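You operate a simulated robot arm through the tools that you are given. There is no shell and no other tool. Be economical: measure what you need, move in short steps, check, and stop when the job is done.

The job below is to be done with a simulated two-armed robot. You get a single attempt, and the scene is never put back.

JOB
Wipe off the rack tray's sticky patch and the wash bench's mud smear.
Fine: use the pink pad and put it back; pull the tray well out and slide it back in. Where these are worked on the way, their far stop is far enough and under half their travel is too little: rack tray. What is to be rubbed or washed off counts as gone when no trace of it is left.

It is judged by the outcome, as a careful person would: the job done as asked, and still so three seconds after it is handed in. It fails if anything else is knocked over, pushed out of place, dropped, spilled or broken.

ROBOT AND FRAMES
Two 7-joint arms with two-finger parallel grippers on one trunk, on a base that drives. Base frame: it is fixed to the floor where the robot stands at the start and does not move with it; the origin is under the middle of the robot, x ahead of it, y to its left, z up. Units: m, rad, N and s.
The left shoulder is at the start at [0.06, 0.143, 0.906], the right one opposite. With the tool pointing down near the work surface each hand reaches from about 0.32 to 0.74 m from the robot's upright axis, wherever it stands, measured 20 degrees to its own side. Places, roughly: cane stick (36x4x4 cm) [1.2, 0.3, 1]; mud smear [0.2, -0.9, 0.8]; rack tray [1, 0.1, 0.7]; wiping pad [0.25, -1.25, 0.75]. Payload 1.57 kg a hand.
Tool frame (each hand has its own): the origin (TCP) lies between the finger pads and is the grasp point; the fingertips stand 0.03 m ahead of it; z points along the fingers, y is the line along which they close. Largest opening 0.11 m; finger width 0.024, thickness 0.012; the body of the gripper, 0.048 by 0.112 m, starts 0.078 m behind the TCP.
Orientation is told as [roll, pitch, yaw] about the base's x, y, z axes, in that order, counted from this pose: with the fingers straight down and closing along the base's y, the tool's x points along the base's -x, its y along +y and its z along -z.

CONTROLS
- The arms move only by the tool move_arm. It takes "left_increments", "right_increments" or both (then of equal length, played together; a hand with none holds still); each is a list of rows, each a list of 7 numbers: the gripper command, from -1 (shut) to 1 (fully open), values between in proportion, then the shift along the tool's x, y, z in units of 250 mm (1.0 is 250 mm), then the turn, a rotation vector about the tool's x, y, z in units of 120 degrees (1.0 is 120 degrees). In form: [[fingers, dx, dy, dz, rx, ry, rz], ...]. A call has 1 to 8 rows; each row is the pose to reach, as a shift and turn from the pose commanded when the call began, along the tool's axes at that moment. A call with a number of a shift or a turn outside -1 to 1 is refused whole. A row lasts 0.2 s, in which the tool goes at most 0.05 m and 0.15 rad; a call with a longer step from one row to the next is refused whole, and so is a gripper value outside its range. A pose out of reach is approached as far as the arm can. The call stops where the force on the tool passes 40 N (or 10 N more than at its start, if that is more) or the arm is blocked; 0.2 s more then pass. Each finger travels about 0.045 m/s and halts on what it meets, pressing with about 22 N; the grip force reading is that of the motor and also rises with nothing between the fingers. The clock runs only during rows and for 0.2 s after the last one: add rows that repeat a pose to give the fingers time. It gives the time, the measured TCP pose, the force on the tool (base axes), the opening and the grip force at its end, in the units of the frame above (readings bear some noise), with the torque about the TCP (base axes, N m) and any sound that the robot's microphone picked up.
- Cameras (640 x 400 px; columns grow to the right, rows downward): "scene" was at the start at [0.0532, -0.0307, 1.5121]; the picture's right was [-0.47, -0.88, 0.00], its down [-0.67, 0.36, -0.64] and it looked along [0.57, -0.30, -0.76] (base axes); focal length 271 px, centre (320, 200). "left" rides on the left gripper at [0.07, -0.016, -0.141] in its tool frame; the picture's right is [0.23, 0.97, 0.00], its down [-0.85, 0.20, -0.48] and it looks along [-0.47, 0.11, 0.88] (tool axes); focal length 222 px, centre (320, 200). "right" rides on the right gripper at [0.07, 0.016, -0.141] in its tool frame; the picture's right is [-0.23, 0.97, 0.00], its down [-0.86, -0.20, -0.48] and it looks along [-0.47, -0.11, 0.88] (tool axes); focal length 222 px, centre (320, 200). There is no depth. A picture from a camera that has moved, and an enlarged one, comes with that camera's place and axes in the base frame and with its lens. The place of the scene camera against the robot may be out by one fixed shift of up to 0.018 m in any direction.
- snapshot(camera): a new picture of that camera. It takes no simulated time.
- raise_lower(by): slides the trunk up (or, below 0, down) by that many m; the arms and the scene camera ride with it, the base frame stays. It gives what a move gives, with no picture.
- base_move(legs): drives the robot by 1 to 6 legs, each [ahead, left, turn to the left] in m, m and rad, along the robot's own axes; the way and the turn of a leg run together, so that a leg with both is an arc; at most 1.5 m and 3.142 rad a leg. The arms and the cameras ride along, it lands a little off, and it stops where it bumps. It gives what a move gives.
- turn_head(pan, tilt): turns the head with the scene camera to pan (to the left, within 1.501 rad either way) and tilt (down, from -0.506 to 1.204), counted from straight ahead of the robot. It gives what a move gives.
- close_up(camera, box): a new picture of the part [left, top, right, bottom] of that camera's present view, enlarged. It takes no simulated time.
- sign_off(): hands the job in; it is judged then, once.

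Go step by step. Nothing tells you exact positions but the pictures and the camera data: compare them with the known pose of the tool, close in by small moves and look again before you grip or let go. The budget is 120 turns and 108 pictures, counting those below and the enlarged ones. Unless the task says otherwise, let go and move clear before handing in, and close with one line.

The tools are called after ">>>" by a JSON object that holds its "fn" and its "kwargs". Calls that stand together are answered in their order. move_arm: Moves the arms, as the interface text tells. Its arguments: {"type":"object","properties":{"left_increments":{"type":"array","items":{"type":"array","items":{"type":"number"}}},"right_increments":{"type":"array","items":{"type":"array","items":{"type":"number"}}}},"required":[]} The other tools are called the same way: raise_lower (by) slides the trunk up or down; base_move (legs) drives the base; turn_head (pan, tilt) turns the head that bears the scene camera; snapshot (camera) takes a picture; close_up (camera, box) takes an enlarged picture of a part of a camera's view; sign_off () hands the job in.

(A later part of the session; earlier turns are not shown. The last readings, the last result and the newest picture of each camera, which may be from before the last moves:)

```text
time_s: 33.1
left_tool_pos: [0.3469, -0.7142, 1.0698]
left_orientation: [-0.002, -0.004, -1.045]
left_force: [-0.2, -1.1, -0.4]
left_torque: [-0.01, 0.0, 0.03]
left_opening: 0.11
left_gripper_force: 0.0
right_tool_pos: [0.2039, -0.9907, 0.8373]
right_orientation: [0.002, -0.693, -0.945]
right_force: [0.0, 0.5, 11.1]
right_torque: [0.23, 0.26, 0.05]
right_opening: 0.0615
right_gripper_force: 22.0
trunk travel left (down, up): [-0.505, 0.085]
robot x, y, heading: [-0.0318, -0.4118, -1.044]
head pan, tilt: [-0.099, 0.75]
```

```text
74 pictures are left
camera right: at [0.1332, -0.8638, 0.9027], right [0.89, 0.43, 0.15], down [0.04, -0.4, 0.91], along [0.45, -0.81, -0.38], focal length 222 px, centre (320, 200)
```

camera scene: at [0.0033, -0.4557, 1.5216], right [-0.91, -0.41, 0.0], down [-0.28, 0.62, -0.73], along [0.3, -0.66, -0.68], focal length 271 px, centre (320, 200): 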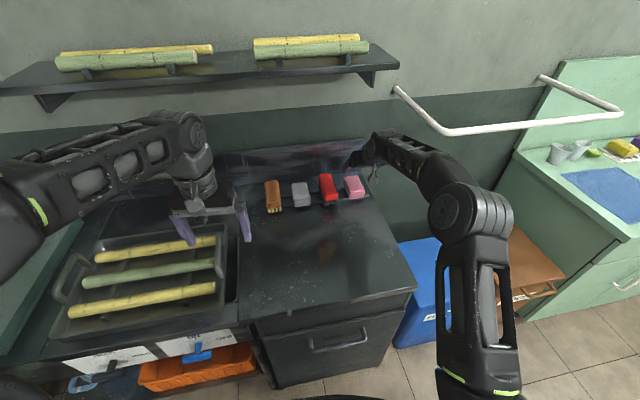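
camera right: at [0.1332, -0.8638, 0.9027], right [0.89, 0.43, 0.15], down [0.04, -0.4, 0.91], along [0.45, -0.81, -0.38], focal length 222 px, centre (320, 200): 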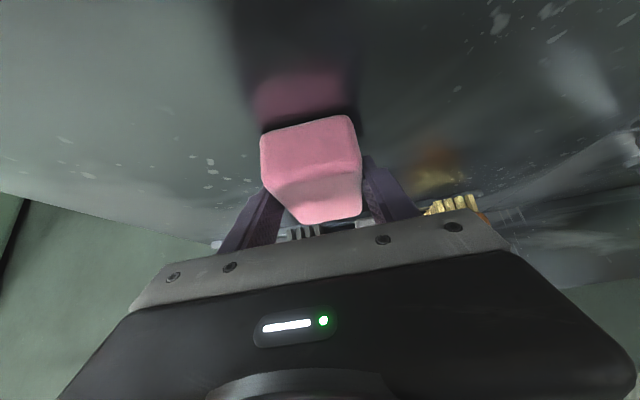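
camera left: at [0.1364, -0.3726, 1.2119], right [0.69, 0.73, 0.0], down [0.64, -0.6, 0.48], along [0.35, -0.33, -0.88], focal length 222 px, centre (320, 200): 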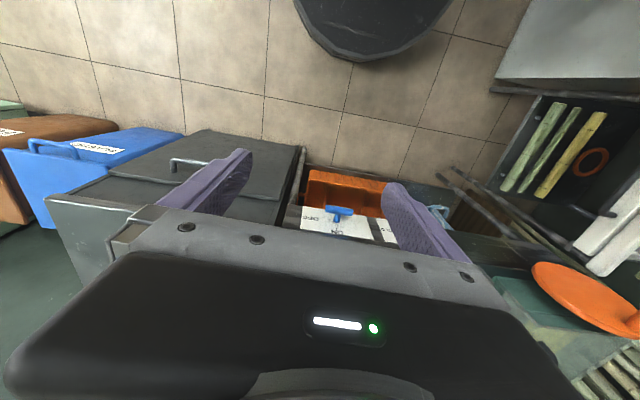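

Rubbing works. Second pass on the right side.

>>> {"fn": "move_arm", "kwargs": {"right_increments": [[-1, 0, -0.14, 0, 0, 0, 0], [-1, 0.123, -0.14, -0.102, 0, 0, 0], [-1, 0.247, -0.14, -0.204, 0, 0, 0], [-1, 0.247, 0.0, -0.204, 0, 0, 0], [-1, 0.247, 0.14, -0.204, 0, 0, 0], [-1, 0.123, 0.14, -0.102, 0, 0, 0], [-1, 0, 0.07, 0, 0, 0, 0], [-1, -0.123, 0, 0.102, 0, 0, 0]]}}

>>> {"fn": "move_arm", "kwargs": {"right_increments": [[-1, 0, -0.1, 0, 0, 0, 0], [-1, 0.123, -0.1, -0.102, 0, 0, 0], [-1, -0.05, -0.1, -0.27, 0, 0, 0], [-1, -0.18, -0.2, -0.38, 0, 0, 0], [-1, -0.3, -0.35, -0.5, 0, 0, 0]]}}

>>> {"fn": "close_up", "kwargs": {"camera": "scene", "box": [240, 120, 440, 320]}}

>>> {"fn": "snapshot", "kwargs": {"camera": "right"}}

```text
time_s: 34.9
left_tool_pos: [0.3478, -0.7144, 1.0707]
left_orientation: [-0.002, -0.003, -1.043]
left_force: [-0.5, 0.0, 0.2]
left_torque: [-0.02, 0.0, 0.03]
left_opening: 0.1099
left_gripper_force: 0.0
right_tool_pos: [0.2264, -1.022, 0.8367]
right_orientation: [0.001, -0.692, -0.943]
right_force: [1.1, 0.3, 11.4]
right_torque: [0.26, 0.07, -0.02]
right_opening: 0.0614
right_gripper_force: 21.7
trunk travel left (down, up): [-0.505, 0.085]
robot x, y, heading: [-0.0317, -0.4131, -1.045]
head pan, tilt: [-0.099, 0.75]
```

```text
refused: row 3 steps farther than a row can; nothing moved
```

```text
2.00 times, centred on (340, 220) of scene
camera zoom: at [0.0019, -0.4534, 1.5217], right [-0.91, -0.42, 0.0], down [-0.28, 0.62, -0.73], along [0.3, -0.67, -0.68], focal length 542 px, centre (280, 160)
```

zoom: 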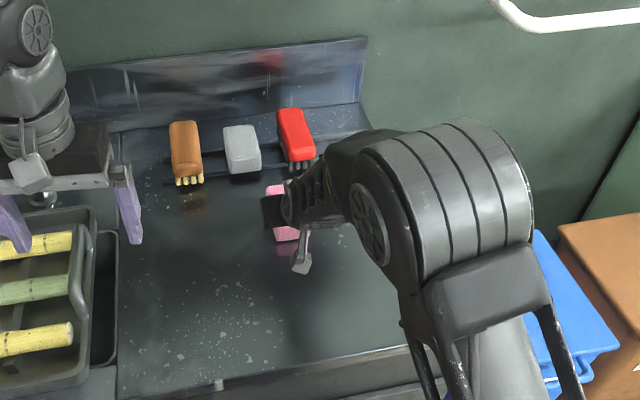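

```text
72 pictures are left
camera right: at [0.155, -0.8959, 0.9025], right [0.89, 0.43, 0.15], down [0.04, -0.4, 0.91], along [0.45, -0.81, -0.38], focal length 222 px, centre (320, 200)
```

right: 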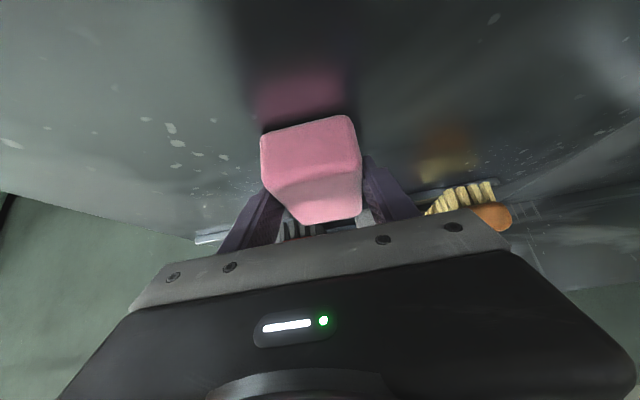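

The smear seems gone. I'll lift and pull back to inspect.

>>> {"fn": "move_arm", "kwargs": {"right_increments": [[-1, -0.102, 0, -0.123, 0, 0, 0], [-1, -0.204, 0, -0.247, 0, 0, 0], [-1, -0.306, 0, -0.37, 0, 0, 0], [-1, -0.306, -0.18, -0.37, 0, 0, 0], [-1, -0.306, -0.36, -0.37, 0, 0, 0], [-1, -0.306, -0.54, -0.37, 0, 0, 0]]}}

>>> {"fn": "close_up", "kwargs": {"camera": "scene", "box": [260, 180, 400, 300]}}

```text
time_s: 36.3
left_tool_pos: [0.3469, -0.7158, 1.0688]
left_orientation: [0.001, -0.002, -1.042]
left_force: [0.4, -0.2, -0.2]
left_torque: [0.04, 0.0, 0.03]
left_opening: 0.11
left_gripper_force: 0.2
right_tool_pos: [0.1189, -1.1022, 0.9571]
right_orientation: [0.002, -0.691, -0.947]
right_force: [1.4, 0.1, -0.8]
right_torque: [-0.03, -0.02, -0.01]
right_opening: 0.0613
right_gripper_force: 22.3
trunk travel left (down, up): [-0.505, 0.085]
robot x, y, heading: [-0.0317, -0.4109, -1.046]
head pan, tilt: [-0.099, 0.75]
```

```text
3.33 times, centred on (330, 240) of scene
camera zoom: at [0.0018, -0.4558, 1.5216], right [-0.91, -0.42, 0.0], down [-0.28, 0.62, -0.73], along [0.3, -0.66, -0.68], focal length 903 px, centre (287, 67)
```

zoom: 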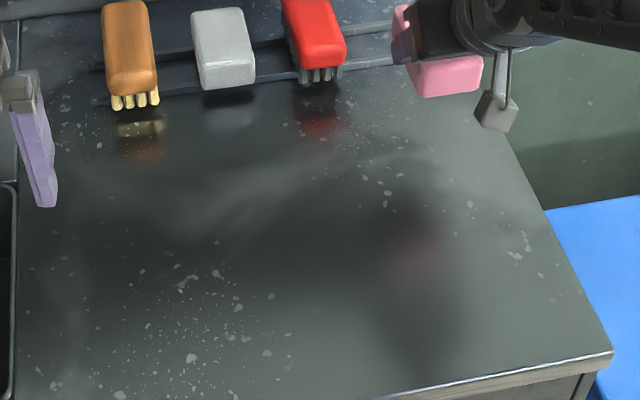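

Mud smear is clean. Now I retract the arm, back off and turn to see the rack.

>>> {"fn": "move_arm", "kwargs": {"right_increments": [[-1, 0.1, 0, -0.12, 0, 0, 0], [-1, 0.2, 0, -0.22, 0, 0, 0], [-1, 0.3, 0, -0.32, 0, 0, 0], [-1, 0.4, 0, -0.42, 0, 0, 0], [-1, 0.5, 0, -0.52, 0, 0, 0], [-1, 0.6, 0, -0.6, 0, 0, 0]]}}

>>> {"fn": "base_move", "kwargs": {"legs": [[-0.3, 0, 0], [0, 0, 0.85]]}}

>>> {"fn": "turn_head", "kwargs": {"pan": 0.2, "tilt": 0.6}}

>>> {"fn": "snapshot", "kwargs": {"camera": "scene"}}

```text
time_s: 37.7
left_tool_pos: [0.3485, -0.7143, 1.071]
left_orientation: [-0.001, -0.005, -1.043]
left_force: [-1.0, 0.5, -0.1]
left_torque: [-0.02, 0.02, 0.04]
left_opening: 0.11
left_gripper_force: 0.1
right_tool_pos: [-0.0054, -0.9308, 0.9757]
right_orientation: [-0.001, -0.692, -0.947]
right_force: [0.9, 0.1, -0.8]
right_torque: [0.0, 0.0, 0.0]
right_opening: 0.0614
right_gripper_force: 21.9
trunk travel left (down, up): [-0.505, 0.085]
robot x, y, heading: [-0.0329, -0.4116, -1.044]
head pan, tilt: [-0.099, 0.75]
```

```text
time_s: 42.0
left_tool_pos: [0.2949, -0.0713, 1.0695]
left_orientation: [-0.002, -0.001, -0.213]
left_force: [0.5, -0.3, -0.1]
left_torque: [0.0, 0.01, -0.02]
left_opening: 0.1099
left_gripper_force: 0.1
right_tool_pos: [0.2171, -0.477, 0.9758]
right_orientation: [0.002, -0.692, -0.115]
right_force: [0.7, 0.8, -0.6]
right_torque: [0.0, 0.03, 0.02]
right_opening: 0.0616
right_gripper_force: 21.9
trunk travel left (down, up): [-0.505, 0.085]
robot x, y, heading: [-0.1857, -0.1437, -0.212]
head pan, tilt: [-0.099, 0.75]
```

```text
time_s: 42.8
left_tool_pos: [0.2945, -0.0714, 1.0692]
left_orientation: [-0.003, -0.001, -0.212]
left_force: [-0.4, -0.2, -0.7]
left_torque: [-0.04, 0.01, 0.01]
left_opening: 0.1098
left_gripper_force: 0.0
right_tool_pos: [0.2165, -0.4774, 0.9751]
right_orientation: [-0.001, -0.692, -0.114]
right_force: [0.3, -0.2, -0.5]
right_torque: [0.0, 0.01, -0.04]
right_opening: 0.0615
right_gripper_force: 22.3
trunk travel left (down, up): [-0.505, 0.085]
robot x, y, heading: [-0.1898, -0.1451, -0.213]
head pan, tilt: [0.201, 0.6]
```

```text
70 pictures are left
camera scene: at [-0.1116, -0.1355, 1.5345], right [-0.01, -1.0, 0.0], down [-0.57, 0.01, -0.82], along [0.82, -0.01, -0.57], focal length 271 px, centre (320, 200)
```

scene: 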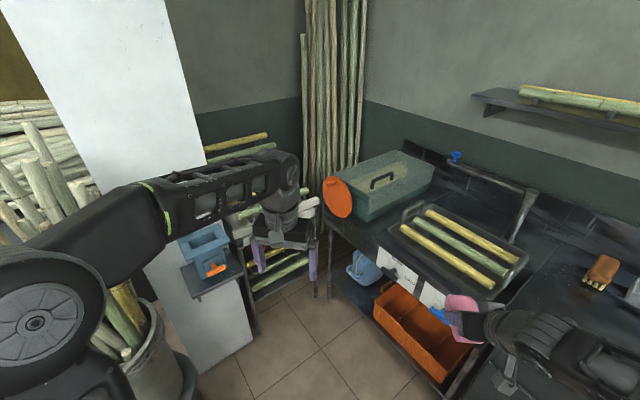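

The left arm hides the rack. I'll swing the left hand to the left and look again.

>>> {"fn": "move_arm", "kwargs": {"left_increments": [[1, 0.1, 0.15, 0, 0, 0, 0], [1, 0.2, 0.3, 0, 0, 0, 0], [1, 0.2, 0.48, 0, 0, 0, 0], [1, 0.2, 0.66, 0, 0, 0, 0], [1, 0.2, 0.82, 0, 0, 0, 0]]}}

>>> {"fn": "base_move", "kwargs": {"legs": [[0, 0, 0.25]]}}

>>> {"fn": "snapshot", "kwargs": {"camera": "scene"}}

```text
time_s: 44.0
left_tool_pos: [0.2899, 0.1399, 1.0684]
left_orientation: [-0.002, -0.001, -0.215]
left_force: [0.2, -0.3, 0.2]
left_torque: [-0.04, 0.0, 0.01]
left_opening: 0.1099
left_gripper_force: 0.1
right_tool_pos: [0.2162, -0.4775, 0.9764]
right_orientation: [0.002, -0.69, -0.114]
right_force: [-0.4, 0.2, -0.3]
right_torque: [-0.02, 0.02, 0.03]
right_opening: 0.0613
right_gripper_force: 21.5
trunk travel left (down, up): [-0.505, 0.085]
robot x, y, heading: [-0.1882, -0.1455, -0.214]
head pan, tilt: [0.201, 0.6]
```

```text
time_s: 45.2
left_tool_pos: [0.2022, 0.2501, 1.0693]
left_orientation: [-0.003, -0.002, 0.043]
left_force: [0.8, 0.4, 0.0]
left_torque: [-0.03, -0.01, 0.01]
left_opening: 0.1098
left_gripper_force: 0.1
right_tool_pos: [0.2865, -0.3658, 0.9768]
right_orientation: [0.001, -0.693, 0.14]
right_force: [0.8, -0.1, -0.4]
right_torque: [-0.01, 0.01, -0.01]
right_opening: 0.0612
right_gripper_force: 21.8
trunk travel left (down, up): [-0.505, 0.085]
robot x, y, heading: [-0.1853, -0.1456, 0.039]
head pan, tilt: [0.201, 0.6]
```

```text
69 pictures are left
camera scene: at [-0.1149, -0.1203, 1.5345], right [0.24, -0.97, 0.0], down [-0.55, -0.14, -0.83], along [0.8, 0.2, -0.56], focal length 271 px, centre (320, 200)
```

scene: 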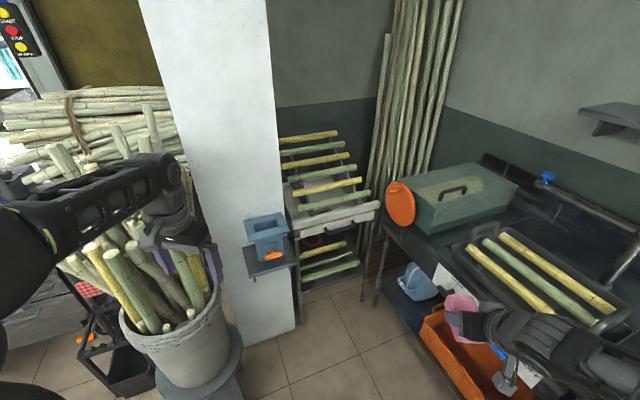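

>>> {"fn": "close_up", "kwargs": {"camera": "scene", "box": [230, 110, 430, 310]}}

```text
2.00 times, centred on (330, 210) of scene
camera zoom: at [-0.1149, -0.1203, 1.5345], right [0.24, -0.97, 0.0], down [-0.55, -0.14, -0.83], along [0.8, 0.2, -0.56], focal length 542 px, centre (300, 180)
```

zoom: 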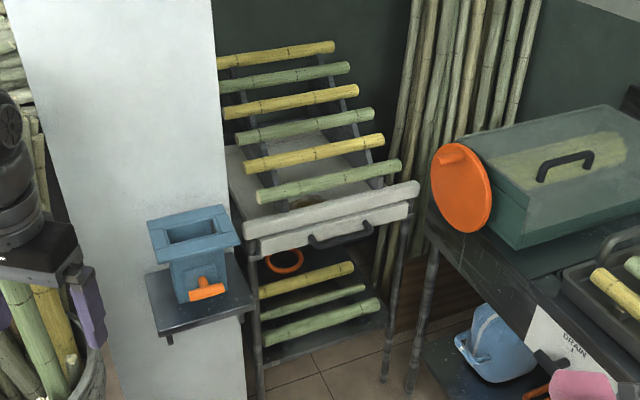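

The rack tray front runs about (0.78,0.23)–(1.0,-0.13), z≈0.7, facing back along heading ≈0.55; a dark bar handle is in the middle. Bench tub, cane bucket and blue box limit the base, so I'll stand near (0.12,-0.2) heading 0.3, with the left hand drawn in first.

>>> {"fn": "move_arm", "kwargs": {"left_increments": [[1, 0, -0.18, 0, 0, 0, 0], [1, 0, -0.36, 0, 0, 0, 0], [1, 0, -0.54, 0, 0, 0, 0], [1, 0, -0.72, 0, 0, 0, 0]]}}

>>> {"fn": "base_move", "kwargs": {"legs": [[0.28, -0.06, 0], [0, 0, 0.26]]}}

>>> {"fn": "turn_head", "kwargs": {"pan": 0.0, "tilt": 0.8}}

>>> {"fn": "snapshot", "kwargs": {"camera": "scene"}}

>>> {"fn": "snapshot", "kwargs": {"camera": "left"}}

```text
time_s: 46.2
left_tool_pos: [0.2071, 0.0666, 1.0674]
left_orientation: [0.002, -0.001, 0.041]
left_force: [0.0, 1.0, -0.3]
left_torque: [-0.03, 0.0, -0.02]
left_opening: 0.1098
left_gripper_force: 0.0
right_tool_pos: [0.2883, -0.365, 0.9756]
right_orientation: [0.0, -0.692, 0.14]
right_force: [0.0, -0.1, -0.7]
right_torque: [0.01, 0.03, 0.03]
right_opening: 0.0614
right_gripper_force: 22.2
trunk travel left (down, up): [-0.505, 0.085]
robot x, y, heading: [-0.1888, -0.145, 0.039]
head pan, tilt: [0.201, 0.6]
```

```text
time_s: 49.1
left_tool_pos: [0.418, 0.1143, 1.0664]
left_orientation: [-0.001, -0.003, 0.3]
left_force: [0.1, -0.2, -0.1]
left_torque: [0.01, -0.04, 0.04]
left_opening: 0.1097
left_gripper_force: 0.0
right_tool_pos: [0.6058, -0.2858, 0.9758]
right_orientation: [-0.002, -0.689, 0.396]
right_force: [-0.6, -0.2, 0.0]
right_torque: [0.01, 0.03, 0.0]
right_opening: 0.061
right_gripper_force: 21.8
trunk travel left (down, up): [-0.505, 0.085]
robot x, y, heading: [0.0958, -0.1918, 0.301]
head pan, tilt: [0.201, 0.6]
```

```text
time_s: 49.8
left_tool_pos: [0.4188, 0.1134, 1.0679]
left_orientation: [0.0, -0.002, 0.299]
left_force: [-0.6, -1.3, -0.3]
left_torque: [0.01, 0.01, -0.05]
left_opening: 0.1099
left_gripper_force: 0.1
right_tool_pos: [0.6054, -0.2857, 0.975]
right_orientation: [0.001, -0.692, 0.399]
right_force: [0.3, -0.3, -1.1]
right_torque: [0.02, 0.01, 0.01]
right_opening: 0.0613
right_gripper_force: 21.8
trunk travel left (down, up): [-0.505, 0.085]
robot x, y, heading: [0.0936, -0.1981, 0.301]
head pan, tilt: [0.0, 0.799]
```

```text
67 pictures are left
camera scene: at [0.1569, -0.1738, 1.5177], right [0.3, -0.96, 0.0], down [-0.68, -0.21, -0.7], along [0.67, 0.21, -0.72], focal length 271 px, centre (320, 200)
```

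scene: 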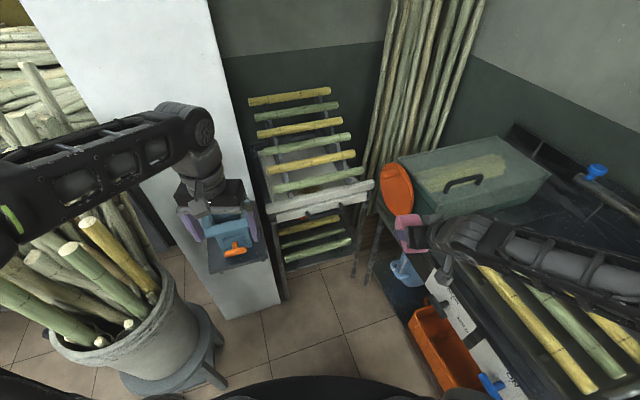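

```text
66 pictures are left
camera left: at [0.357, 0.0765, 1.2078], right [-0.5, 0.86, 0.0], down [0.76, 0.44, 0.48], along [0.42, 0.24, -0.88], focal length 222 px, centre (320, 200)
```

left: 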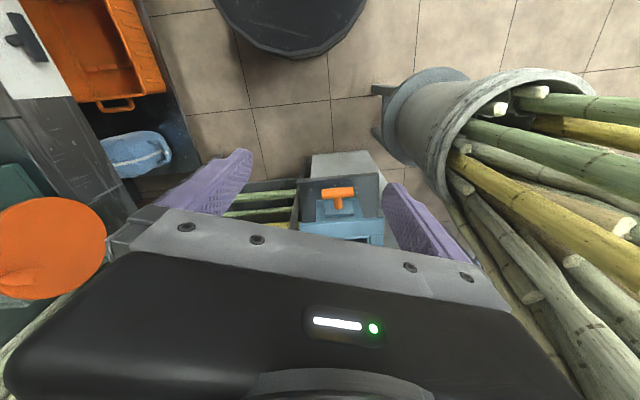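

>>> {"fn": "close_up", "kwargs": {"camera": "scene", "box": [240, 140, 400, 270]}}

```text
3.08 times, centred on (320, 205) of scene
camera zoom: at [0.1569, -0.1738, 1.5177], right [0.3, -0.96, 0.0], down [-0.68, -0.21, -0.7], along [0.67, 0.21, -0.72], focal length 833 px, centre (320, 185)
```

zoom: 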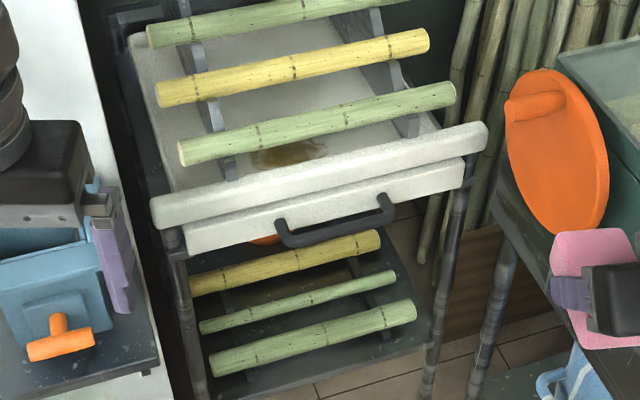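

The handle is a bow on the tray's front, around (0.88,0.01,0.66). I'll rotate the left hand to point forward with fingers closing vertically, in two calls.

>>> {"fn": "move_arm", "kwargs": {"left_increments": [[0, -0.056, -0.051, 0.039, 0.041, -0.041, -0.041], [0, -0.112, -0.102, 0.078, 0.082, -0.082, -0.082], [0, -0.169, -0.153, 0.117, 0.123, -0.123, -0.123], [0, -0.225, -0.204, 0.156, 0.164, -0.164, -0.164], [0, -0.281, -0.256, 0.195, 0.206, -0.206, -0.206], [0, -0.337, -0.307, 0.235, 0.247, -0.247, -0.247], [0, -0.394, -0.358, 0.274, 0.288, -0.288, -0.288]]}}

>>> {"fn": "snapshot", "kwargs": {"camera": "scene"}}

```text
refused: row 5 steps farther than a row can; nothing moved
```

```text
64 pictures are left
camera scene: at [0.1569, -0.1738, 1.5177], right [0.3, -0.96, 0.0], down [-0.68, -0.21, -0.7], along [0.67, 0.21, -0.72], focal length 271 px, centre (320, 200)
```

scene: 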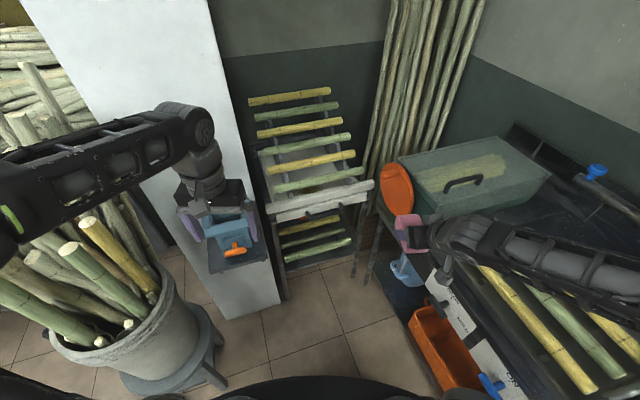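

>>> {"fn": "move_arm", "kwargs": {"left_increments": [[0, -0.056, -0.051, 0.039, 0.04, -0.04, -0.04], [0, -0.112, -0.102, 0.078, 0.08, -0.08, -0.08], [0, -0.169, -0.153, 0.117, 0.12, -0.12, -0.12], [0, -0.225, -0.204, 0.156, 0.16, -0.16, -0.16], [0, -0.281, -0.256, 0.195, 0.2, -0.2, -0.2], [0, -0.337, -0.307, 0.235, 0.24, -0.24, -0.24], [0, -0.394, -0.358, 0.274, 0.28, -0.28, -0.28], [0, -0.45, -0.358, 0.274, 0.32, -0.32, -0.32]]}}

>>> {"fn": "snapshot", "kwargs": {"camera": "scene"}}

```text
time_s: 51.6
left_tool_pos: [0.5539, 0.0624, 0.9983]
left_orientation: [-0.889, -0.335, 1.186]
left_force: [-0.4, 0.8, 0.1]
left_torque: [-0.01, 0.0, -0.05]
left_opening: 0.0548
left_gripper_force: 0.2
right_tool_pos: [0.6065, -0.2856, 0.9763]
right_orientation: [0.001, -0.691, 0.398]
right_force: [1.3, 0.8, -0.2]
right_torque: [-0.03, 0.0, 0.0]
right_opening: 0.0612
right_gripper_force: 21.5
trunk travel left (down, up): [-0.505, 0.085]
robot x, y, heading: [0.0931, -0.1946, 0.303]
head pan, tilt: [0.0, 0.799]
```

```text
63 pictures are left
camera scene: at [0.1571, -0.1732, 1.5177], right [0.3, -0.96, 0.0], down [-0.69, -0.21, -0.7], along [0.67, 0.21, -0.72], focal length 271 px, centre (320, 200)
```

scene: 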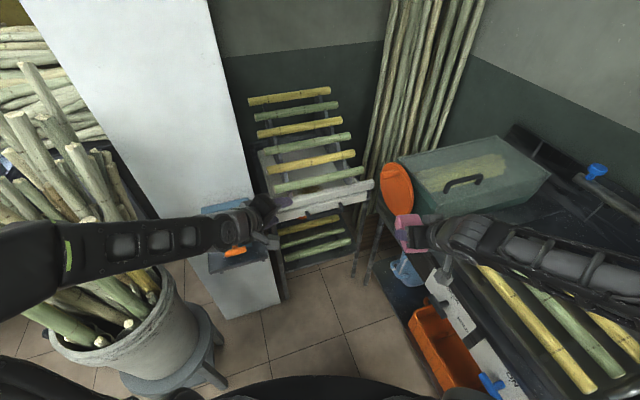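

Going fine; finishing the rotation.

>>> {"fn": "move_arm", "kwargs": {"left_increments": [[0, 0.022, -0.018, 0.075, 0.037, -0.037, -0.037], [0, 0.044, -0.037, 0.15, 0.074, -0.074, -0.074], [0, 0.066, -0.055, 0.225, 0.111, -0.111, -0.111], [0, 0.088, -0.073, 0.3, 0.148, -0.148, -0.148], [0, 0.11, -0.091, 0.375, 0.185, -0.185, -0.185], [0, 0.133, -0.11, 0.45, 0.222, -0.222, -0.222], [0, 0.155, -0.128, 0.524, 0.257, -0.257, -0.257]]}}

>>> {"fn": "snapshot", "kwargs": {"camera": "scene"}}

>>> {"fn": "snapshot", "kwargs": {"camera": "left"}}

```text
time_s: 53.2
left_tool_pos: [0.6391, 0.0076, 0.933]
left_orientation: [-1.453, -0.086, 1.77]
left_force: [0.7, -0.6, -0.3]
left_torque: [-0.01, 0.0, -0.05]
left_opening: 0.0545
left_gripper_force: 0.0
left hand out of reach, approached as far as the arm can: row 6, 7
right_tool_pos: [0.6064, -0.285, 0.9759]
right_orientation: [-0.001, -0.692, 0.398]
right_force: [0.2, 0.2, -1.0]
right_torque: [0.0, 0.01, 0.02]
right_opening: 0.0615
right_gripper_force: 21.9
trunk travel left (down, up): [-0.505, 0.085]
robot x, y, heading: [0.0918, -0.1957, 0.301]
head pan, tilt: [0.0, 0.799]
```

```text
62 pictures are left
camera scene: at [0.157, -0.1726, 1.5177], right [0.3, -0.96, 0.0], down [-0.69, -0.21, -0.7], along [0.67, 0.21, -0.72], focal length 271 px, centre (320, 200)
```

scene: 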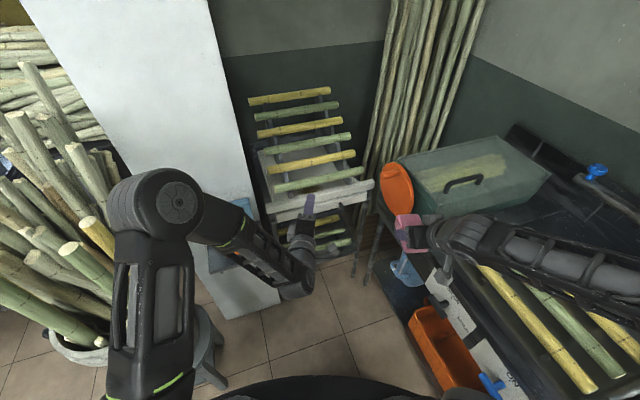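

```text
61 pictures are left
camera left: at [0.5174, -0.092, 0.9587], right [-0.08, -0.16, -0.98], down [-0.66, 0.75, -0.07], along [0.75, 0.64, -0.17], focal length 222 px, centre (320, 200)
```

left: 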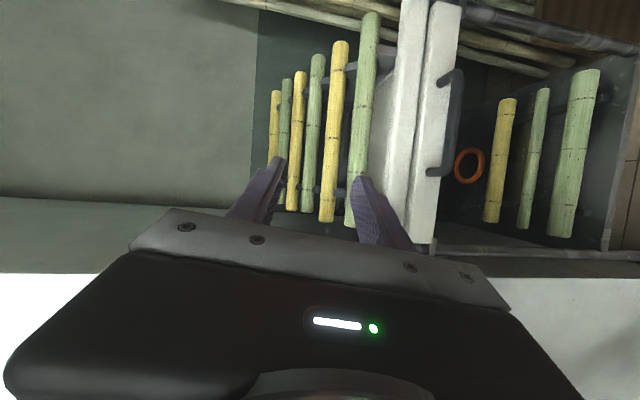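

The left cam sees the handle bar; triangulation gives ≈(0.84,0.0,0.71). I'll lower the left hand to a pre-grasp pose and turn it to the tray's heading.

>>> {"fn": "move_arm", "kwargs": {"left_increments": [[0, 0.06, 0.14, 0.04, 0, -0.024, 0], [0, 0.12, 0.28, 0.08, 0, -0.048, 0], [0, 0.18, 0.42, 0.12, 0, -0.072, 0], [0, 0.24, 0.56, 0.16, 0, -0.096, 0], [0, 0.296, 0.69, 0.2, 0, -0.119, 0]]}}

>>> {"fn": "snapshot", "kwargs": {"camera": "scene"}}

>>> {"fn": "snapshot", "kwargs": {"camera": "left"}}

```text
time_s: 54.4
left_tool_pos: [0.6811, -0.0473, 0.7462]
left_orientation: [-1.479, -0.115, 2.018]
left_force: [0.2, 0.0, 0.9]
left_torque: [0.0, -0.03, 0.02]
left_opening: 0.0548
left_gripper_force: 0.1
right_tool_pos: [0.607, -0.2847, 0.9745]
right_orientation: [0.002, -0.691, 0.398]
right_force: [-0.5, -0.3, -0.8]
right_torque: [-0.05, 0.01, -0.02]
right_opening: 0.0614
right_gripper_force: 21.9
trunk travel left (down, up): [-0.505, 0.085]
robot x, y, heading: [0.0926, -0.1926, 0.299]
head pan, tilt: [0.0, 0.799]
```

```text
60 pictures are left
camera scene: at [0.1573, -0.174, 1.5177], right [0.3, -0.96, 0.0], down [-0.69, -0.21, -0.7], along [0.67, 0.21, -0.72], focal length 271 px, centre (320, 200)
```

scene: 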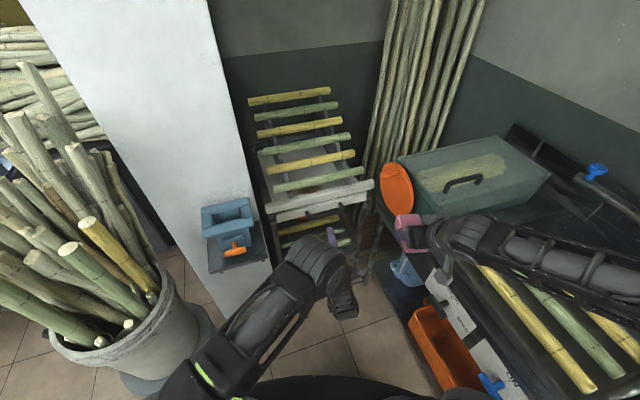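

```text
59 pictures are left
camera left: at [0.5863, -0.1733, 0.767], right [-0.03, -0.14, -0.99], down [-0.82, 0.57, -0.06], along [0.57, 0.81, -0.14], focal length 222 px, centre (320, 200)
```

left: 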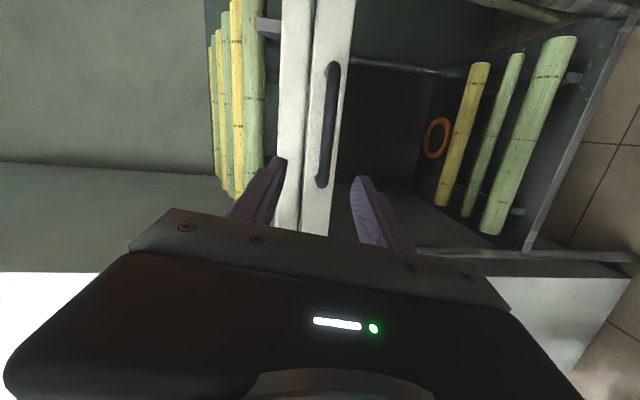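

Handle ≈ (0.827, 0.001, 0.72), tray heading ≈0.58. Narrowing the fingers and advancing to just short of the bar.

>>> {"fn": "move_arm", "kwargs": {"left_increments": [[-0.38, 0.025, 0.01, 0.1, 0, -0.019, 0], [-0.38, 0.055, 0.022, 0.2, 0, -0.038, 0], [-0.38, 0.08, 0.035, 0.3, 0, -0.057, 0], [-0.38, 0.085, 0.04, 0.36, 0, -0.057, 0]]}}

>>> {"fn": "snapshot", "kwargs": {"camera": "left"}}

>>> {"fn": "close_up", "kwargs": {"camera": "scene", "box": [240, 160, 400, 290]}}

```text
time_s: 55.4
left_tool_pos: [0.7667, -0.0245, 0.728]
left_orientation: [-1.493, -0.125, 2.137]
left_force: [-0.3, 0.1, 0.2]
left_torque: [0.0, -0.02, 0.03]
left_opening: 0.0339
left_gripper_force: 0.1
right_tool_pos: [0.6071, -0.2838, 0.9751]
right_orientation: [0.002, -0.691, 0.397]
right_force: [-0.1, 0.1, 0.1]
right_torque: [0.01, 0.02, -0.01]
right_opening: 0.0612
right_gripper_force: 22.2
trunk travel left (down, up): [-0.505, 0.085]
robot x, y, heading: [0.0951, -0.1948, 0.3]
head pan, tilt: [0.0, 0.799]
```

```text
58 pictures are left
camera left: at [0.6883, -0.161, 0.7466], right [-0.01, -0.13, -0.99], down [-0.88, 0.47, -0.05], along [0.47, 0.87, -0.12], focal length 222 px, centre (320, 200)
```

left: 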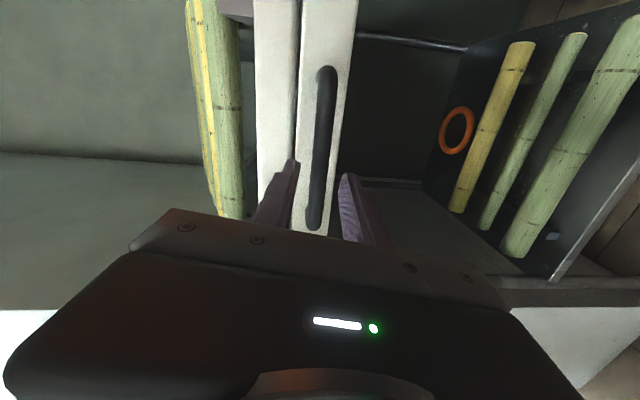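

```text
3.08 times, centred on (320, 225) of scene
camera zoom: at [0.1571, -0.1739, 1.5177], right [0.3, -0.96, 0.0], down [-0.69, -0.21, -0.7], along [0.67, 0.21, -0.72], focal length 833 px, centre (320, 123)
```

zoom: 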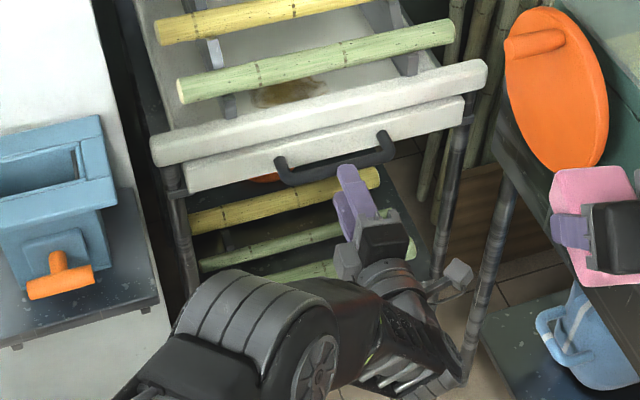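

Fingers straddle the bar. Advancing and closing.

>>> {"fn": "move_arm", "kwargs": {"left_increments": [[-0.38, 0.01, 0, 0.1, 0, 0, 0], [-0.38, 0.01, 0.008, 0.2, 0, 0, 0], [-0.38, 0.01, 0.008, 0.2, 0, 0, 0]]}}

>>> {"fn": "snapshot", "kwargs": {"camera": "left"}}

>>> {"fn": "close_up", "kwargs": {"camera": "scene", "box": [240, 160, 400, 290]}}

```text
time_s: 56.2
left_tool_pos: [0.8088, 0.0029, 0.7227]
left_orientation: [-1.493, -0.124, 2.135]
left_force: [-0.8, -0.5, 0.2]
left_torque: [0.02, 0.03, -0.01]
left_opening: 0.034
left_gripper_force: 0.1
right_tool_pos: [0.6065, -0.2853, 0.9752]
right_orientation: [0.0, -0.691, 0.399]
right_force: [-0.1, -0.3, -0.3]
right_torque: [0.0, 0.05, -0.02]
right_opening: 0.0612
right_gripper_force: 22.3
trunk travel left (down, up): [-0.505, 0.085]
robot x, y, heading: [0.0901, -0.1954, 0.303]
head pan, tilt: [0.0, 0.799]
```

```text
56 pictures are left
camera left: at [0.7298, -0.1347, 0.7401], right [-0.01, -0.13, -0.99], down [-0.88, 0.47, -0.05], along [0.47, 0.87, -0.12], focal length 222 px, centre (320, 200)
```

left: 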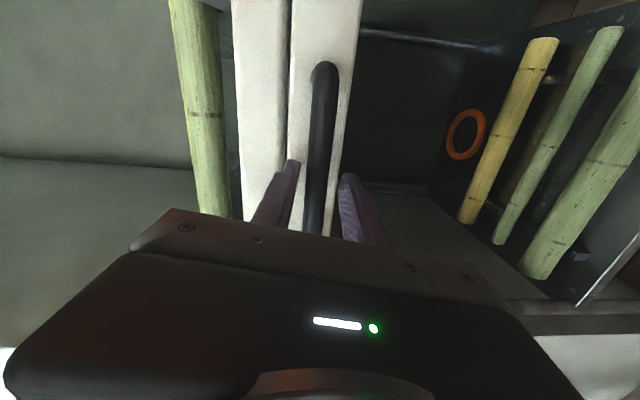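

```text
3.08 times, centred on (320, 225) of scene
camera zoom: at [0.1569, -0.1741, 1.5177], right [0.3, -0.96, 0.0], down [-0.69, -0.21, -0.7], along [0.67, 0.21, -0.72], focal length 833 px, centre (320, 123)
```

zoom: 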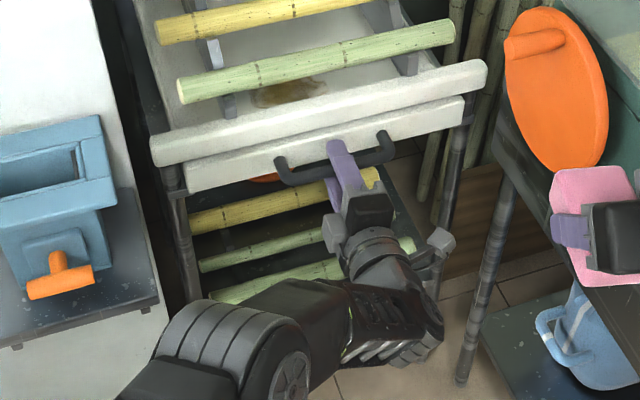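

Upper finger is over the bar; closing.

>>> {"fn": "move_arm", "kwargs": {"left_increments": [[-0.5, 0, 0, 0.02, 0, 0, 0], [-1, 0, 0, 0.02, 0, 0, 0], [-1, 0, 0, 0.02, 0, 0, 0], [-1, 0, 0, 0.02, 0, 0, 0]]}}

```text
time_s: 57.2
left_tool_pos: [0.8126, 0.0048, 0.7247]
left_orientation: [-1.495, -0.124, 2.137]
left_force: [2.4, 0.1, 10.3]
left_torque: [-0.59, -0.39, -0.07]
left_opening: 0.0189
left_gripper_force: 33.1
right_tool_pos: [0.6055, -0.2854, 0.9761]
right_orientation: [0.001, -0.692, 0.398]
right_force: [0.5, 0.3, -0.4]
right_torque: [0.0, 0.05, -0.01]
right_opening: 0.0614
right_gripper_force: 22.1
trunk travel left (down, up): [-0.505, 0.085]
robot x, y, heading: [0.092, -0.1922, 0.3]
head pan, tilt: [0.0, 0.799]
```

Bar gripped. Pulling gently along the tray's axis.

>>> {"fn": "move_arm", "kwargs": {"left_increments": [[-1, 0, -0.01, -0.04, 0, 0, 0], [-1, 0, -0.008, -0.08, 0, 0, 0], [-1, 0, -0.004, -0.14, 0, 0, 0], [-1, 0, 0, -0.2, 0, 0, 0], [-1, 0, 0.006, -0.28, 0, 0, 0]]}}

>>> {"fn": "close_up", "kwargs": {"camera": "scene", "box": [220, 120, 420, 290]}}

```text
time_s: 58.4
left_tool_pos: [0.7552, -0.037, 0.7253]
left_orientation: [-1.485, -0.129, 2.129]
left_force: [13.2, -19.5, -11.9]
left_torque: [-0.69, -0.47, 0.27]
left_opening: 0.019
left_gripper_force: 33.0
right_tool_pos: [0.6088, -0.2864, 0.9742]
right_orientation: [0.002, -0.69, 0.393]
right_force: [0.0, 0.0, -0.8]
right_torque: [0.05, 0.01, -0.05]
right_opening: 0.0614
right_gripper_force: 21.8
trunk travel left (down, up): [-0.505, 0.085]
robot x, y, heading: [0.0949, -0.1947, 0.3]
head pan, tilt: [0.0, 0.799]
```

```text
2.35 times, centred on (320, 205) of scene
camera zoom: at [0.1597, -0.1759, 1.5174], right [0.29, -0.96, 0.0], down [-0.69, -0.21, -0.7], along [0.66, 0.21, -0.72], focal length 637 px, centre (320, 188)
```

zoom: 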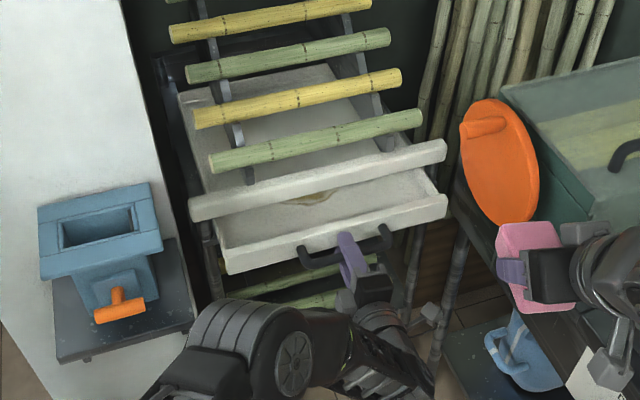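

Tray slides out well; the actual axis is nearer heading 0.65, so I'll correct sideways and continue.

>>> {"fn": "move_arm", "kwargs": {"left_increments": [[-1, 0.02, 0.008, -0.04, 0, 0, 0], [-1, 0.03, 0.016, -0.14, 0, 0, 0], [-1, 0.04, 0.026, -0.26, 0, 0, 0], [-1, 0.049, 0.036, -0.38, 0, 0, 0]]}}

```text
time_s: 59.4
left_tool_pos: [0.6821, -0.0906, 0.7252]
left_orientation: [-1.494, -0.125, 2.144]
left_force: [-7.2, 8.7, 2.2]
left_torque: [-0.59, -0.41, -0.01]
left_opening: 0.0186
left_gripper_force: 32.6
right_tool_pos: [0.6063, -0.2846, 0.9768]
right_orientation: [0.0, -0.691, 0.398]
right_force: [0.0, -0.3, -0.6]
right_torque: [0.0, 0.0, 0.04]
right_opening: 0.0609
right_gripper_force: 22.1
trunk travel left (down, up): [-0.505, 0.085]
robot x, y, heading: [0.0944, -0.1931, 0.3]
head pan, tilt: [0.0, 0.799]
```

>>> {"fn": "move_arm", "kwargs": {"left_increments": [[-1, -0.002, 0.01, -0.12, 0, 0, 0], [-1, 0.004, 0.02, -0.24, 0, 0, 0], [-1, 0.011, 0.029, -0.36, 0, 0, 0]]}}

>>> {"fn": "snapshot", "kwargs": {"camera": "scene"}}

```text
time_s: 60.2
left_tool_pos: [0.6053, -0.1453, 0.7257]
left_orientation: [-1.49, -0.126, 2.135]
left_force: [-6.5, 5.7, -2.9]
left_torque: [-0.68, -0.38, 0.27]
left_opening: 0.019
left_gripper_force: 33.5
right_tool_pos: [0.607, -0.2848, 0.9755]
right_orientation: [0.0, -0.69, 0.4]
right_force: [-0.4, 0.3, -0.8]
right_torque: [-0.01, 0.02, -0.03]
right_opening: 0.0613
right_gripper_force: 22.3
trunk travel left (down, up): [-0.505, 0.085]
robot x, y, heading: [0.0918, -0.1973, 0.304]
head pan, tilt: [0.0, 0.799]
```

```text
53 pictures are left
camera scene: at [0.1565, -0.1736, 1.5176], right [0.3, -0.96, 0.0], down [-0.68, -0.21, -0.7], along [0.67, 0.21, -0.72], focal length 271 px, centre (320, 200)
```

scene: 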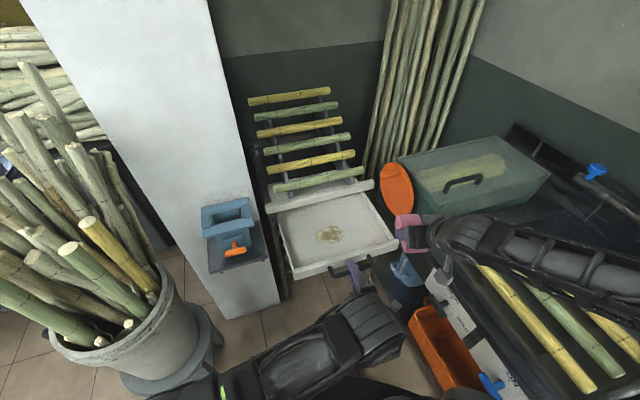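

Pulled 0.26 m and the patch is exposed. Pulling further toward the stop.

>>> {"fn": "move_arm", "kwargs": {"left_increments": [[-1, 0.0, 0.01, -0.1, 0, 0, 0], [-1, 0.006, 0.018, -0.2, 0, 0, 0], [-1, 0.011, 0.026, -0.3, 0, 0, 0]]}}

>>> {"fn": "close_up", "kwargs": {"camera": "scene", "box": [230, 140, 430, 310]}}

```text
time_s: 60.9
left_tool_pos: [0.5783, -0.1644, 0.726]
left_orientation: [-1.491, -0.121, 2.139]
left_force: [5.7, -6.0, -12.0]
left_torque: [-0.76, -0.41, 0.67]
left_opening: 0.0187
left_gripper_force: 32.7
right_tool_pos: [0.6063, -0.2856, 0.975]
right_orientation: [0.0, -0.692, 0.395]
right_force: [-0.4, -0.3, -0.5]
right_torque: [0.02, -0.02, -0.04]
right_opening: 0.0614
right_gripper_force: 21.9
trunk travel left (down, up): [-0.505, 0.085]
robot x, y, heading: [0.0949, -0.1991, 0.3]
head pan, tilt: [0.0, 0.799]
stopped in row 3 (left hand): the force on the tool passed its limit (the readings are from after the stop); the commanded pose is now the measured one
```

```text
2.35 times, centred on (330, 225) of scene
camera zoom: at [0.1572, -0.1741, 1.5176], right [0.29, -0.96, 0.0], down [-0.69, -0.21, -0.7], along [0.67, 0.2, -0.72], focal length 637 px, centre (296, 141)
```

zoom: 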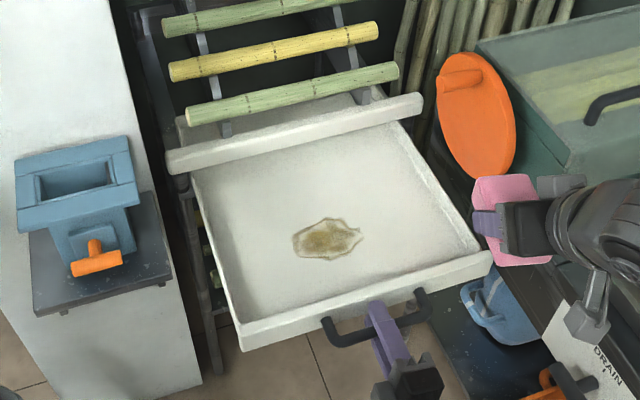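

Tray is at its far stop (0.29 m), left hand holding it. Now bringing the pad over the patch at ≈(0.71,-0.06).

>>> {"fn": "move_arm", "kwargs": {"right_increments": [[-1, -0.048, 0.104, 0.106, 0, 0, 0], [-1, -0.097, 0.209, 0.211, 0, 0, 0], [-1, -0.145, 0.313, 0.317, 0, 0, 0], [-1, -0.193, 0.417, 0.423, 0, 0, 0], [-1, -0.242, 0.522, 0.528, 0, 0, 0], [-1, -0.29, 0.626, 0.634, 0, 0, 0]]}}

>>> {"fn": "snapshot", "kwargs": {"camera": "right"}}

>>> {"fn": "snapshot", "kwargs": {"camera": "scene"}}

```text
time_s: 62.3
left_tool_pos: [0.5785, -0.1645, 0.7251]
left_orientation: [-1.494, -0.124, 2.14]
left_force: [5.5, -5.3, -19.4]
left_torque: [-0.66, -0.77, -0.61]
left_opening: 0.0187
left_gripper_force: 33.2
right_tool_pos: [0.6904, -0.0834, 0.8999]
right_orientation: [0.003, -0.69, 0.394]
right_force: [0.0, 0.0, -0.1]
right_torque: [0.02, -0.03, -0.01]
right_opening: 0.0611
right_gripper_force: 21.9
trunk travel left (down, up): [-0.505, 0.085]
robot x, y, heading: [0.093, -0.1943, 0.299]
head pan, tilt: [0.0, 0.799]
```

```text
51 pictures are left
camera right: at [0.5517, -0.1233, 0.9661], right [-0.21, 0.97, 0.15], down [0.41, -0.05, 0.91], along [0.89, 0.25, -0.38], focal length 222 px, centre (320, 200)
```

right: 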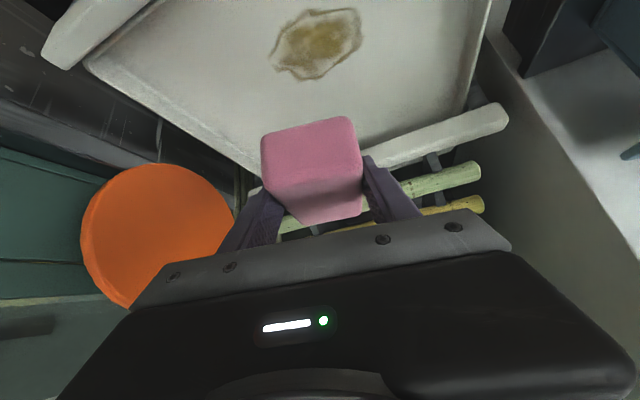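

```text
50 pictures are left
camera scene: at [0.1593, -0.1747, 1.5176], right [0.29, -0.96, 0.0], down [-0.69, -0.21, -0.7], along [0.67, 0.2, -0.72], focal length 271 px, centre (320, 200)
```

scene: 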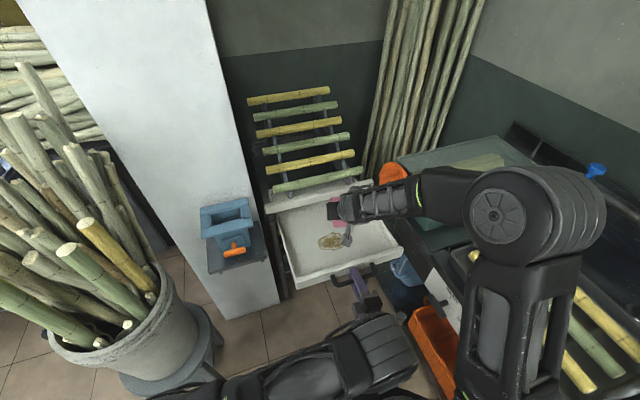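

Patch centre (0.706,-0.054), ~10x8 cm. Lowering pad onto it.

>>> {"fn": "move_arm", "kwargs": {"right_increments": [[-1, 0.074, 0.023, 0.121, 0, 0, 0], [-1, 0.148, 0.046, 0.242, 0, 0, 0], [-1, 0.221, 0.069, 0.362, 0, 0, 0], [-1, 0.295, 0.092, 0.483, 0, 0, 0], [-1, 0.308, 0.092, 0.498, 0, 0, 0], [-1, 0.318, 0.092, 0.51, 0, 0, 0]]}}

>>> {"fn": "snapshot", "kwargs": {"camera": "right"}}

>>> {"fn": "close_up", "kwargs": {"camera": "scene", "box": [240, 150, 460, 340]}}

```text
time_s: 63.7
left_tool_pos: [0.578, -0.1639, 0.725]
left_orientation: [-1.491, -0.126, 2.141]
left_force: [6.0, -8.0, -18.5]
left_torque: [-0.64, -0.6, 0.06]
left_opening: 0.0188
left_gripper_force: 33.3
right_tool_pos: [0.7012, -0.054, 0.75]
right_orientation: [0.001, -0.694, 0.396]
right_force: [-0.7, 0.2, -0.3]
right_torque: [0.03, 0.01, 0.0]
right_opening: 0.0612
right_gripper_force: 22.7
trunk travel left (down, up): [-0.505, 0.085]
robot x, y, heading: [0.094, -0.1916, 0.295]
head pan, tilt: [0.0, 0.799]
```

```text
49 pictures are left
camera right: at [0.5612, -0.0948, 0.8157], right [-0.21, 0.97, 0.15], down [0.4, -0.05, 0.91], along [0.89, 0.25, -0.38], focal length 222 px, centre (320, 200)
```

right: 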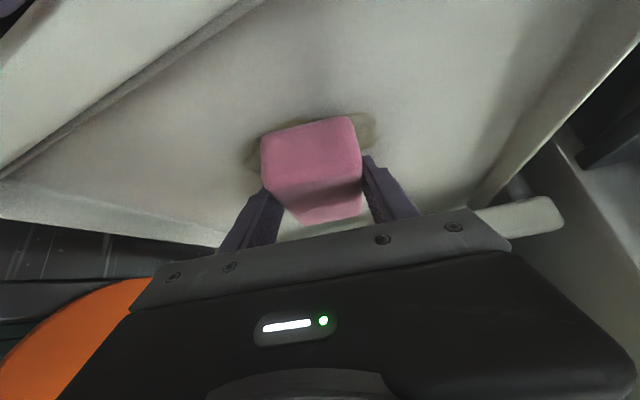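

```text
2.11 times, centred on (350, 245) of scene
camera zoom: at [0.159, -0.1751, 1.5176], right [0.29, -0.96, 0.0], down [-0.69, -0.21, -0.7], along [0.67, 0.2, -0.72], focal length 570 px, centre (257, 105)
```

zoom: 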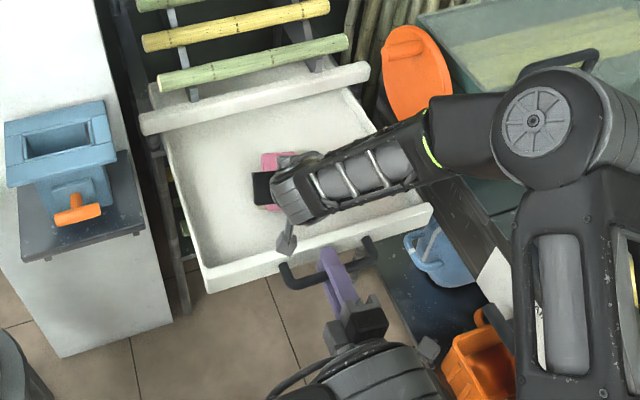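

Pad sits over the patch; feeling for the floor.

>>> {"fn": "move_arm", "kwargs": {"right_increments": [[-1, 0.005, 0, 0.006, 0, 0, 0], [-1, 0.01, 0, 0.012, 0, 0, 0], [-1, 0.015, 0, 0.018, 0, 0, 0]]}}

```text
time_s: 64.5
left_tool_pos: [0.5785, -0.1641, 0.7247]
left_orientation: [-1.492, -0.125, 2.143]
left_force: [5.3, -8.4, -18.7]
left_torque: [-0.66, -0.53, 0.04]
left_opening: 0.0187
left_gripper_force: 32.7
right_tool_pos: [0.7012, -0.0544, 0.7432]
right_orientation: [0.004, -0.692, 0.392]
right_force: [1.2, 0.4, -0.2]
right_torque: [-0.01, 0.0, 0.0]
right_opening: 0.0612
right_gripper_force: 22.5
trunk travel left (down, up): [-0.505, 0.085]
robot x, y, heading: [0.0953, -0.1952, 0.301]
head pan, tilt: [0.0, 0.799]
```

>>> {"fn": "move_arm", "kwargs": {"right_increments": [[-1, 0.008, 0, 0.009, 0, 0, 0], [-1, 0.015, 0, 0.018, 0, 0, 0], [-1, 0.02, 0, 0.025, 0, 0, 0]]}}

```text
time_s: 65.3
left_tool_pos: [0.5775, -0.164, 0.725]
left_orientation: [-1.49, -0.122, 2.14]
left_force: [9.3, -10.1, -27.5]
left_torque: [-0.71, -0.51, 0.68]
left_opening: 0.0188
left_gripper_force: 32.9
right_tool_pos: [0.7007, -0.053, 0.74]
right_orientation: [0.001, -0.699, 0.397]
right_force: [-0.6, 0.0, 34.2]
right_torque: [0.02, -0.09, 0.02]
right_opening: 0.0615
right_gripper_force: 22.1
trunk travel left (down, up): [-0.505, 0.085]
robot x, y, heading: [0.092, -0.1934, 0.298]
head pan, tilt: [0.0, 0.799]
```

Contact at 0.741. Easing 3.5 mm and rubbing.

>>> {"fn": "move_arm", "kwargs": {"right_increments": [[-1, -0.009, 0, -0.011, 0, 0, 0], [-1, -0.1015, 0, 0.0654, 0, 0, 0], [-1, -0.1015, 0.18, 0.0654, 0, 0, 0], [-1, 0.022, 0.18, -0.0365, 0, 0, 0], [-1, 0.0835, 0.18, -0.0874, 0, 0, 0], [-1, 0.0835, 0, -0.0874, 0, 0, 0], [-1, 0.0835, -0.18, -0.0874, 0, 0, 0], [-1, -0.04, -0.18, 0.0145, 0, 0, 0]]}}

>>> {"fn": "snapshot", "kwargs": {"camera": "right"}}

```text
time_s: 67.1
left_tool_pos: [0.5787, -0.1649, 0.7244]
left_orientation: [-1.492, -0.125, 2.142]
left_force: [6.5, -7.1, -20.6]
left_torque: [-0.63, -0.67, 0.07]
left_opening: 0.0187
left_gripper_force: 33.3
right_tool_pos: [0.7297, -0.0908, 0.7402]
right_orientation: [0.002, -0.688, 0.396]
right_force: [-0.1, -0.1, -0.8]
right_torque: [-0.01, 0.04, 0.03]
right_opening: 0.0609
right_gripper_force: 21.8
trunk travel left (down, up): [-0.505, 0.085]
robot x, y, heading: [0.0944, -0.1954, 0.295]
head pan, tilt: [0.0, 0.799]
```

```text
47 pictures are left
camera right: at [0.5896, -0.1296, 0.8063], right [-0.22, 0.97, 0.15], down [0.41, -0.05, 0.91], along [0.89, 0.26, -0.38], focal length 222 px, centre (320, 200)
```

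right: 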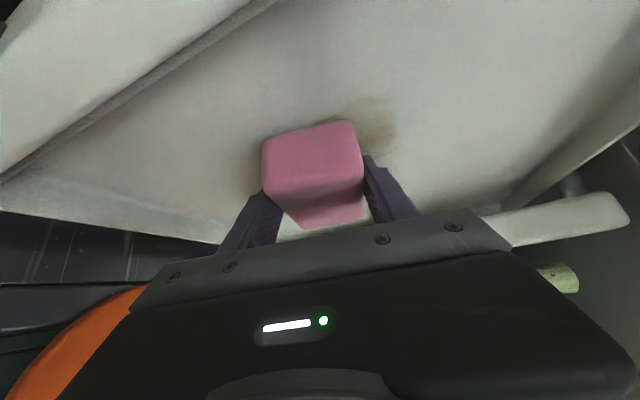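

Fading but contact was light; pressing 2.5 mm more and repeating.

>>> {"fn": "move_arm", "kwargs": {"right_increments": [[-1, 0.0064, 0, 0.0077, 0, 0, 0], [-1, -0.0553, 0, 0.0587, 0, 0, 0], [-1, -0.0553, 0.18, 0.0587, 0, 0, 0], [-1, 0.0681, 0.18, -0.0433, 0, 0, 0], [-1, 0.1297, 0.18, -0.0943, 0, 0, 0], [-1, 0.1297, 0.36, -0.0943, 0, 0, 0], [-1, 0.0064, 0.36, 0.0077, 0, 0, 0], [-1, -0.0553, 0.36, 0.0587, 0, 0, 0]]}}

>>> {"fn": "snapshot", "kwargs": {"camera": "right"}}

```text
time_s: 68.9
left_tool_pos: [0.5789, -0.1625, 0.7255]
left_orientation: [-1.492, -0.121, 2.142]
left_force: [1.3, 2.8, 1.5]
left_torque: [-0.69, -0.48, -0.31]
left_opening: 0.019
left_gripper_force: 33.1
right_tool_pos: [0.7068, 0.0032, 0.7371]
right_orientation: [0.005, -0.693, 0.398]
right_force: [-1.3, -0.9, 4.7]
right_torque: [-0.17, -0.09, -0.09]
right_opening: 0.0617
right_gripper_force: 22.1
trunk travel left (down, up): [-0.505, 0.085]
robot x, y, heading: [0.0948, -0.1942, 0.297]
head pan, tilt: [0.0, 0.799]
stopped in row 8 (left hand): the force on the tool passed its limit (the readings are from after the stop); the commanded pose is now the measured one
```

```text
46 pictures are left
camera right: at [0.5679, -0.037, 0.8029], right [-0.22, 0.96, 0.15], down [0.4, -0.05, 0.91], along [0.89, 0.26, -0.38], focal length 222 px, centre (320, 200)
```

right: 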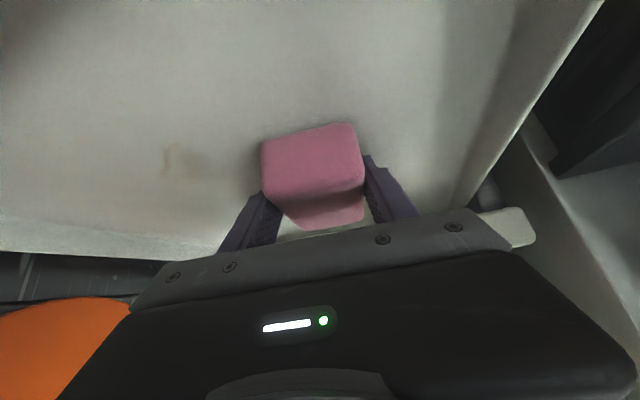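

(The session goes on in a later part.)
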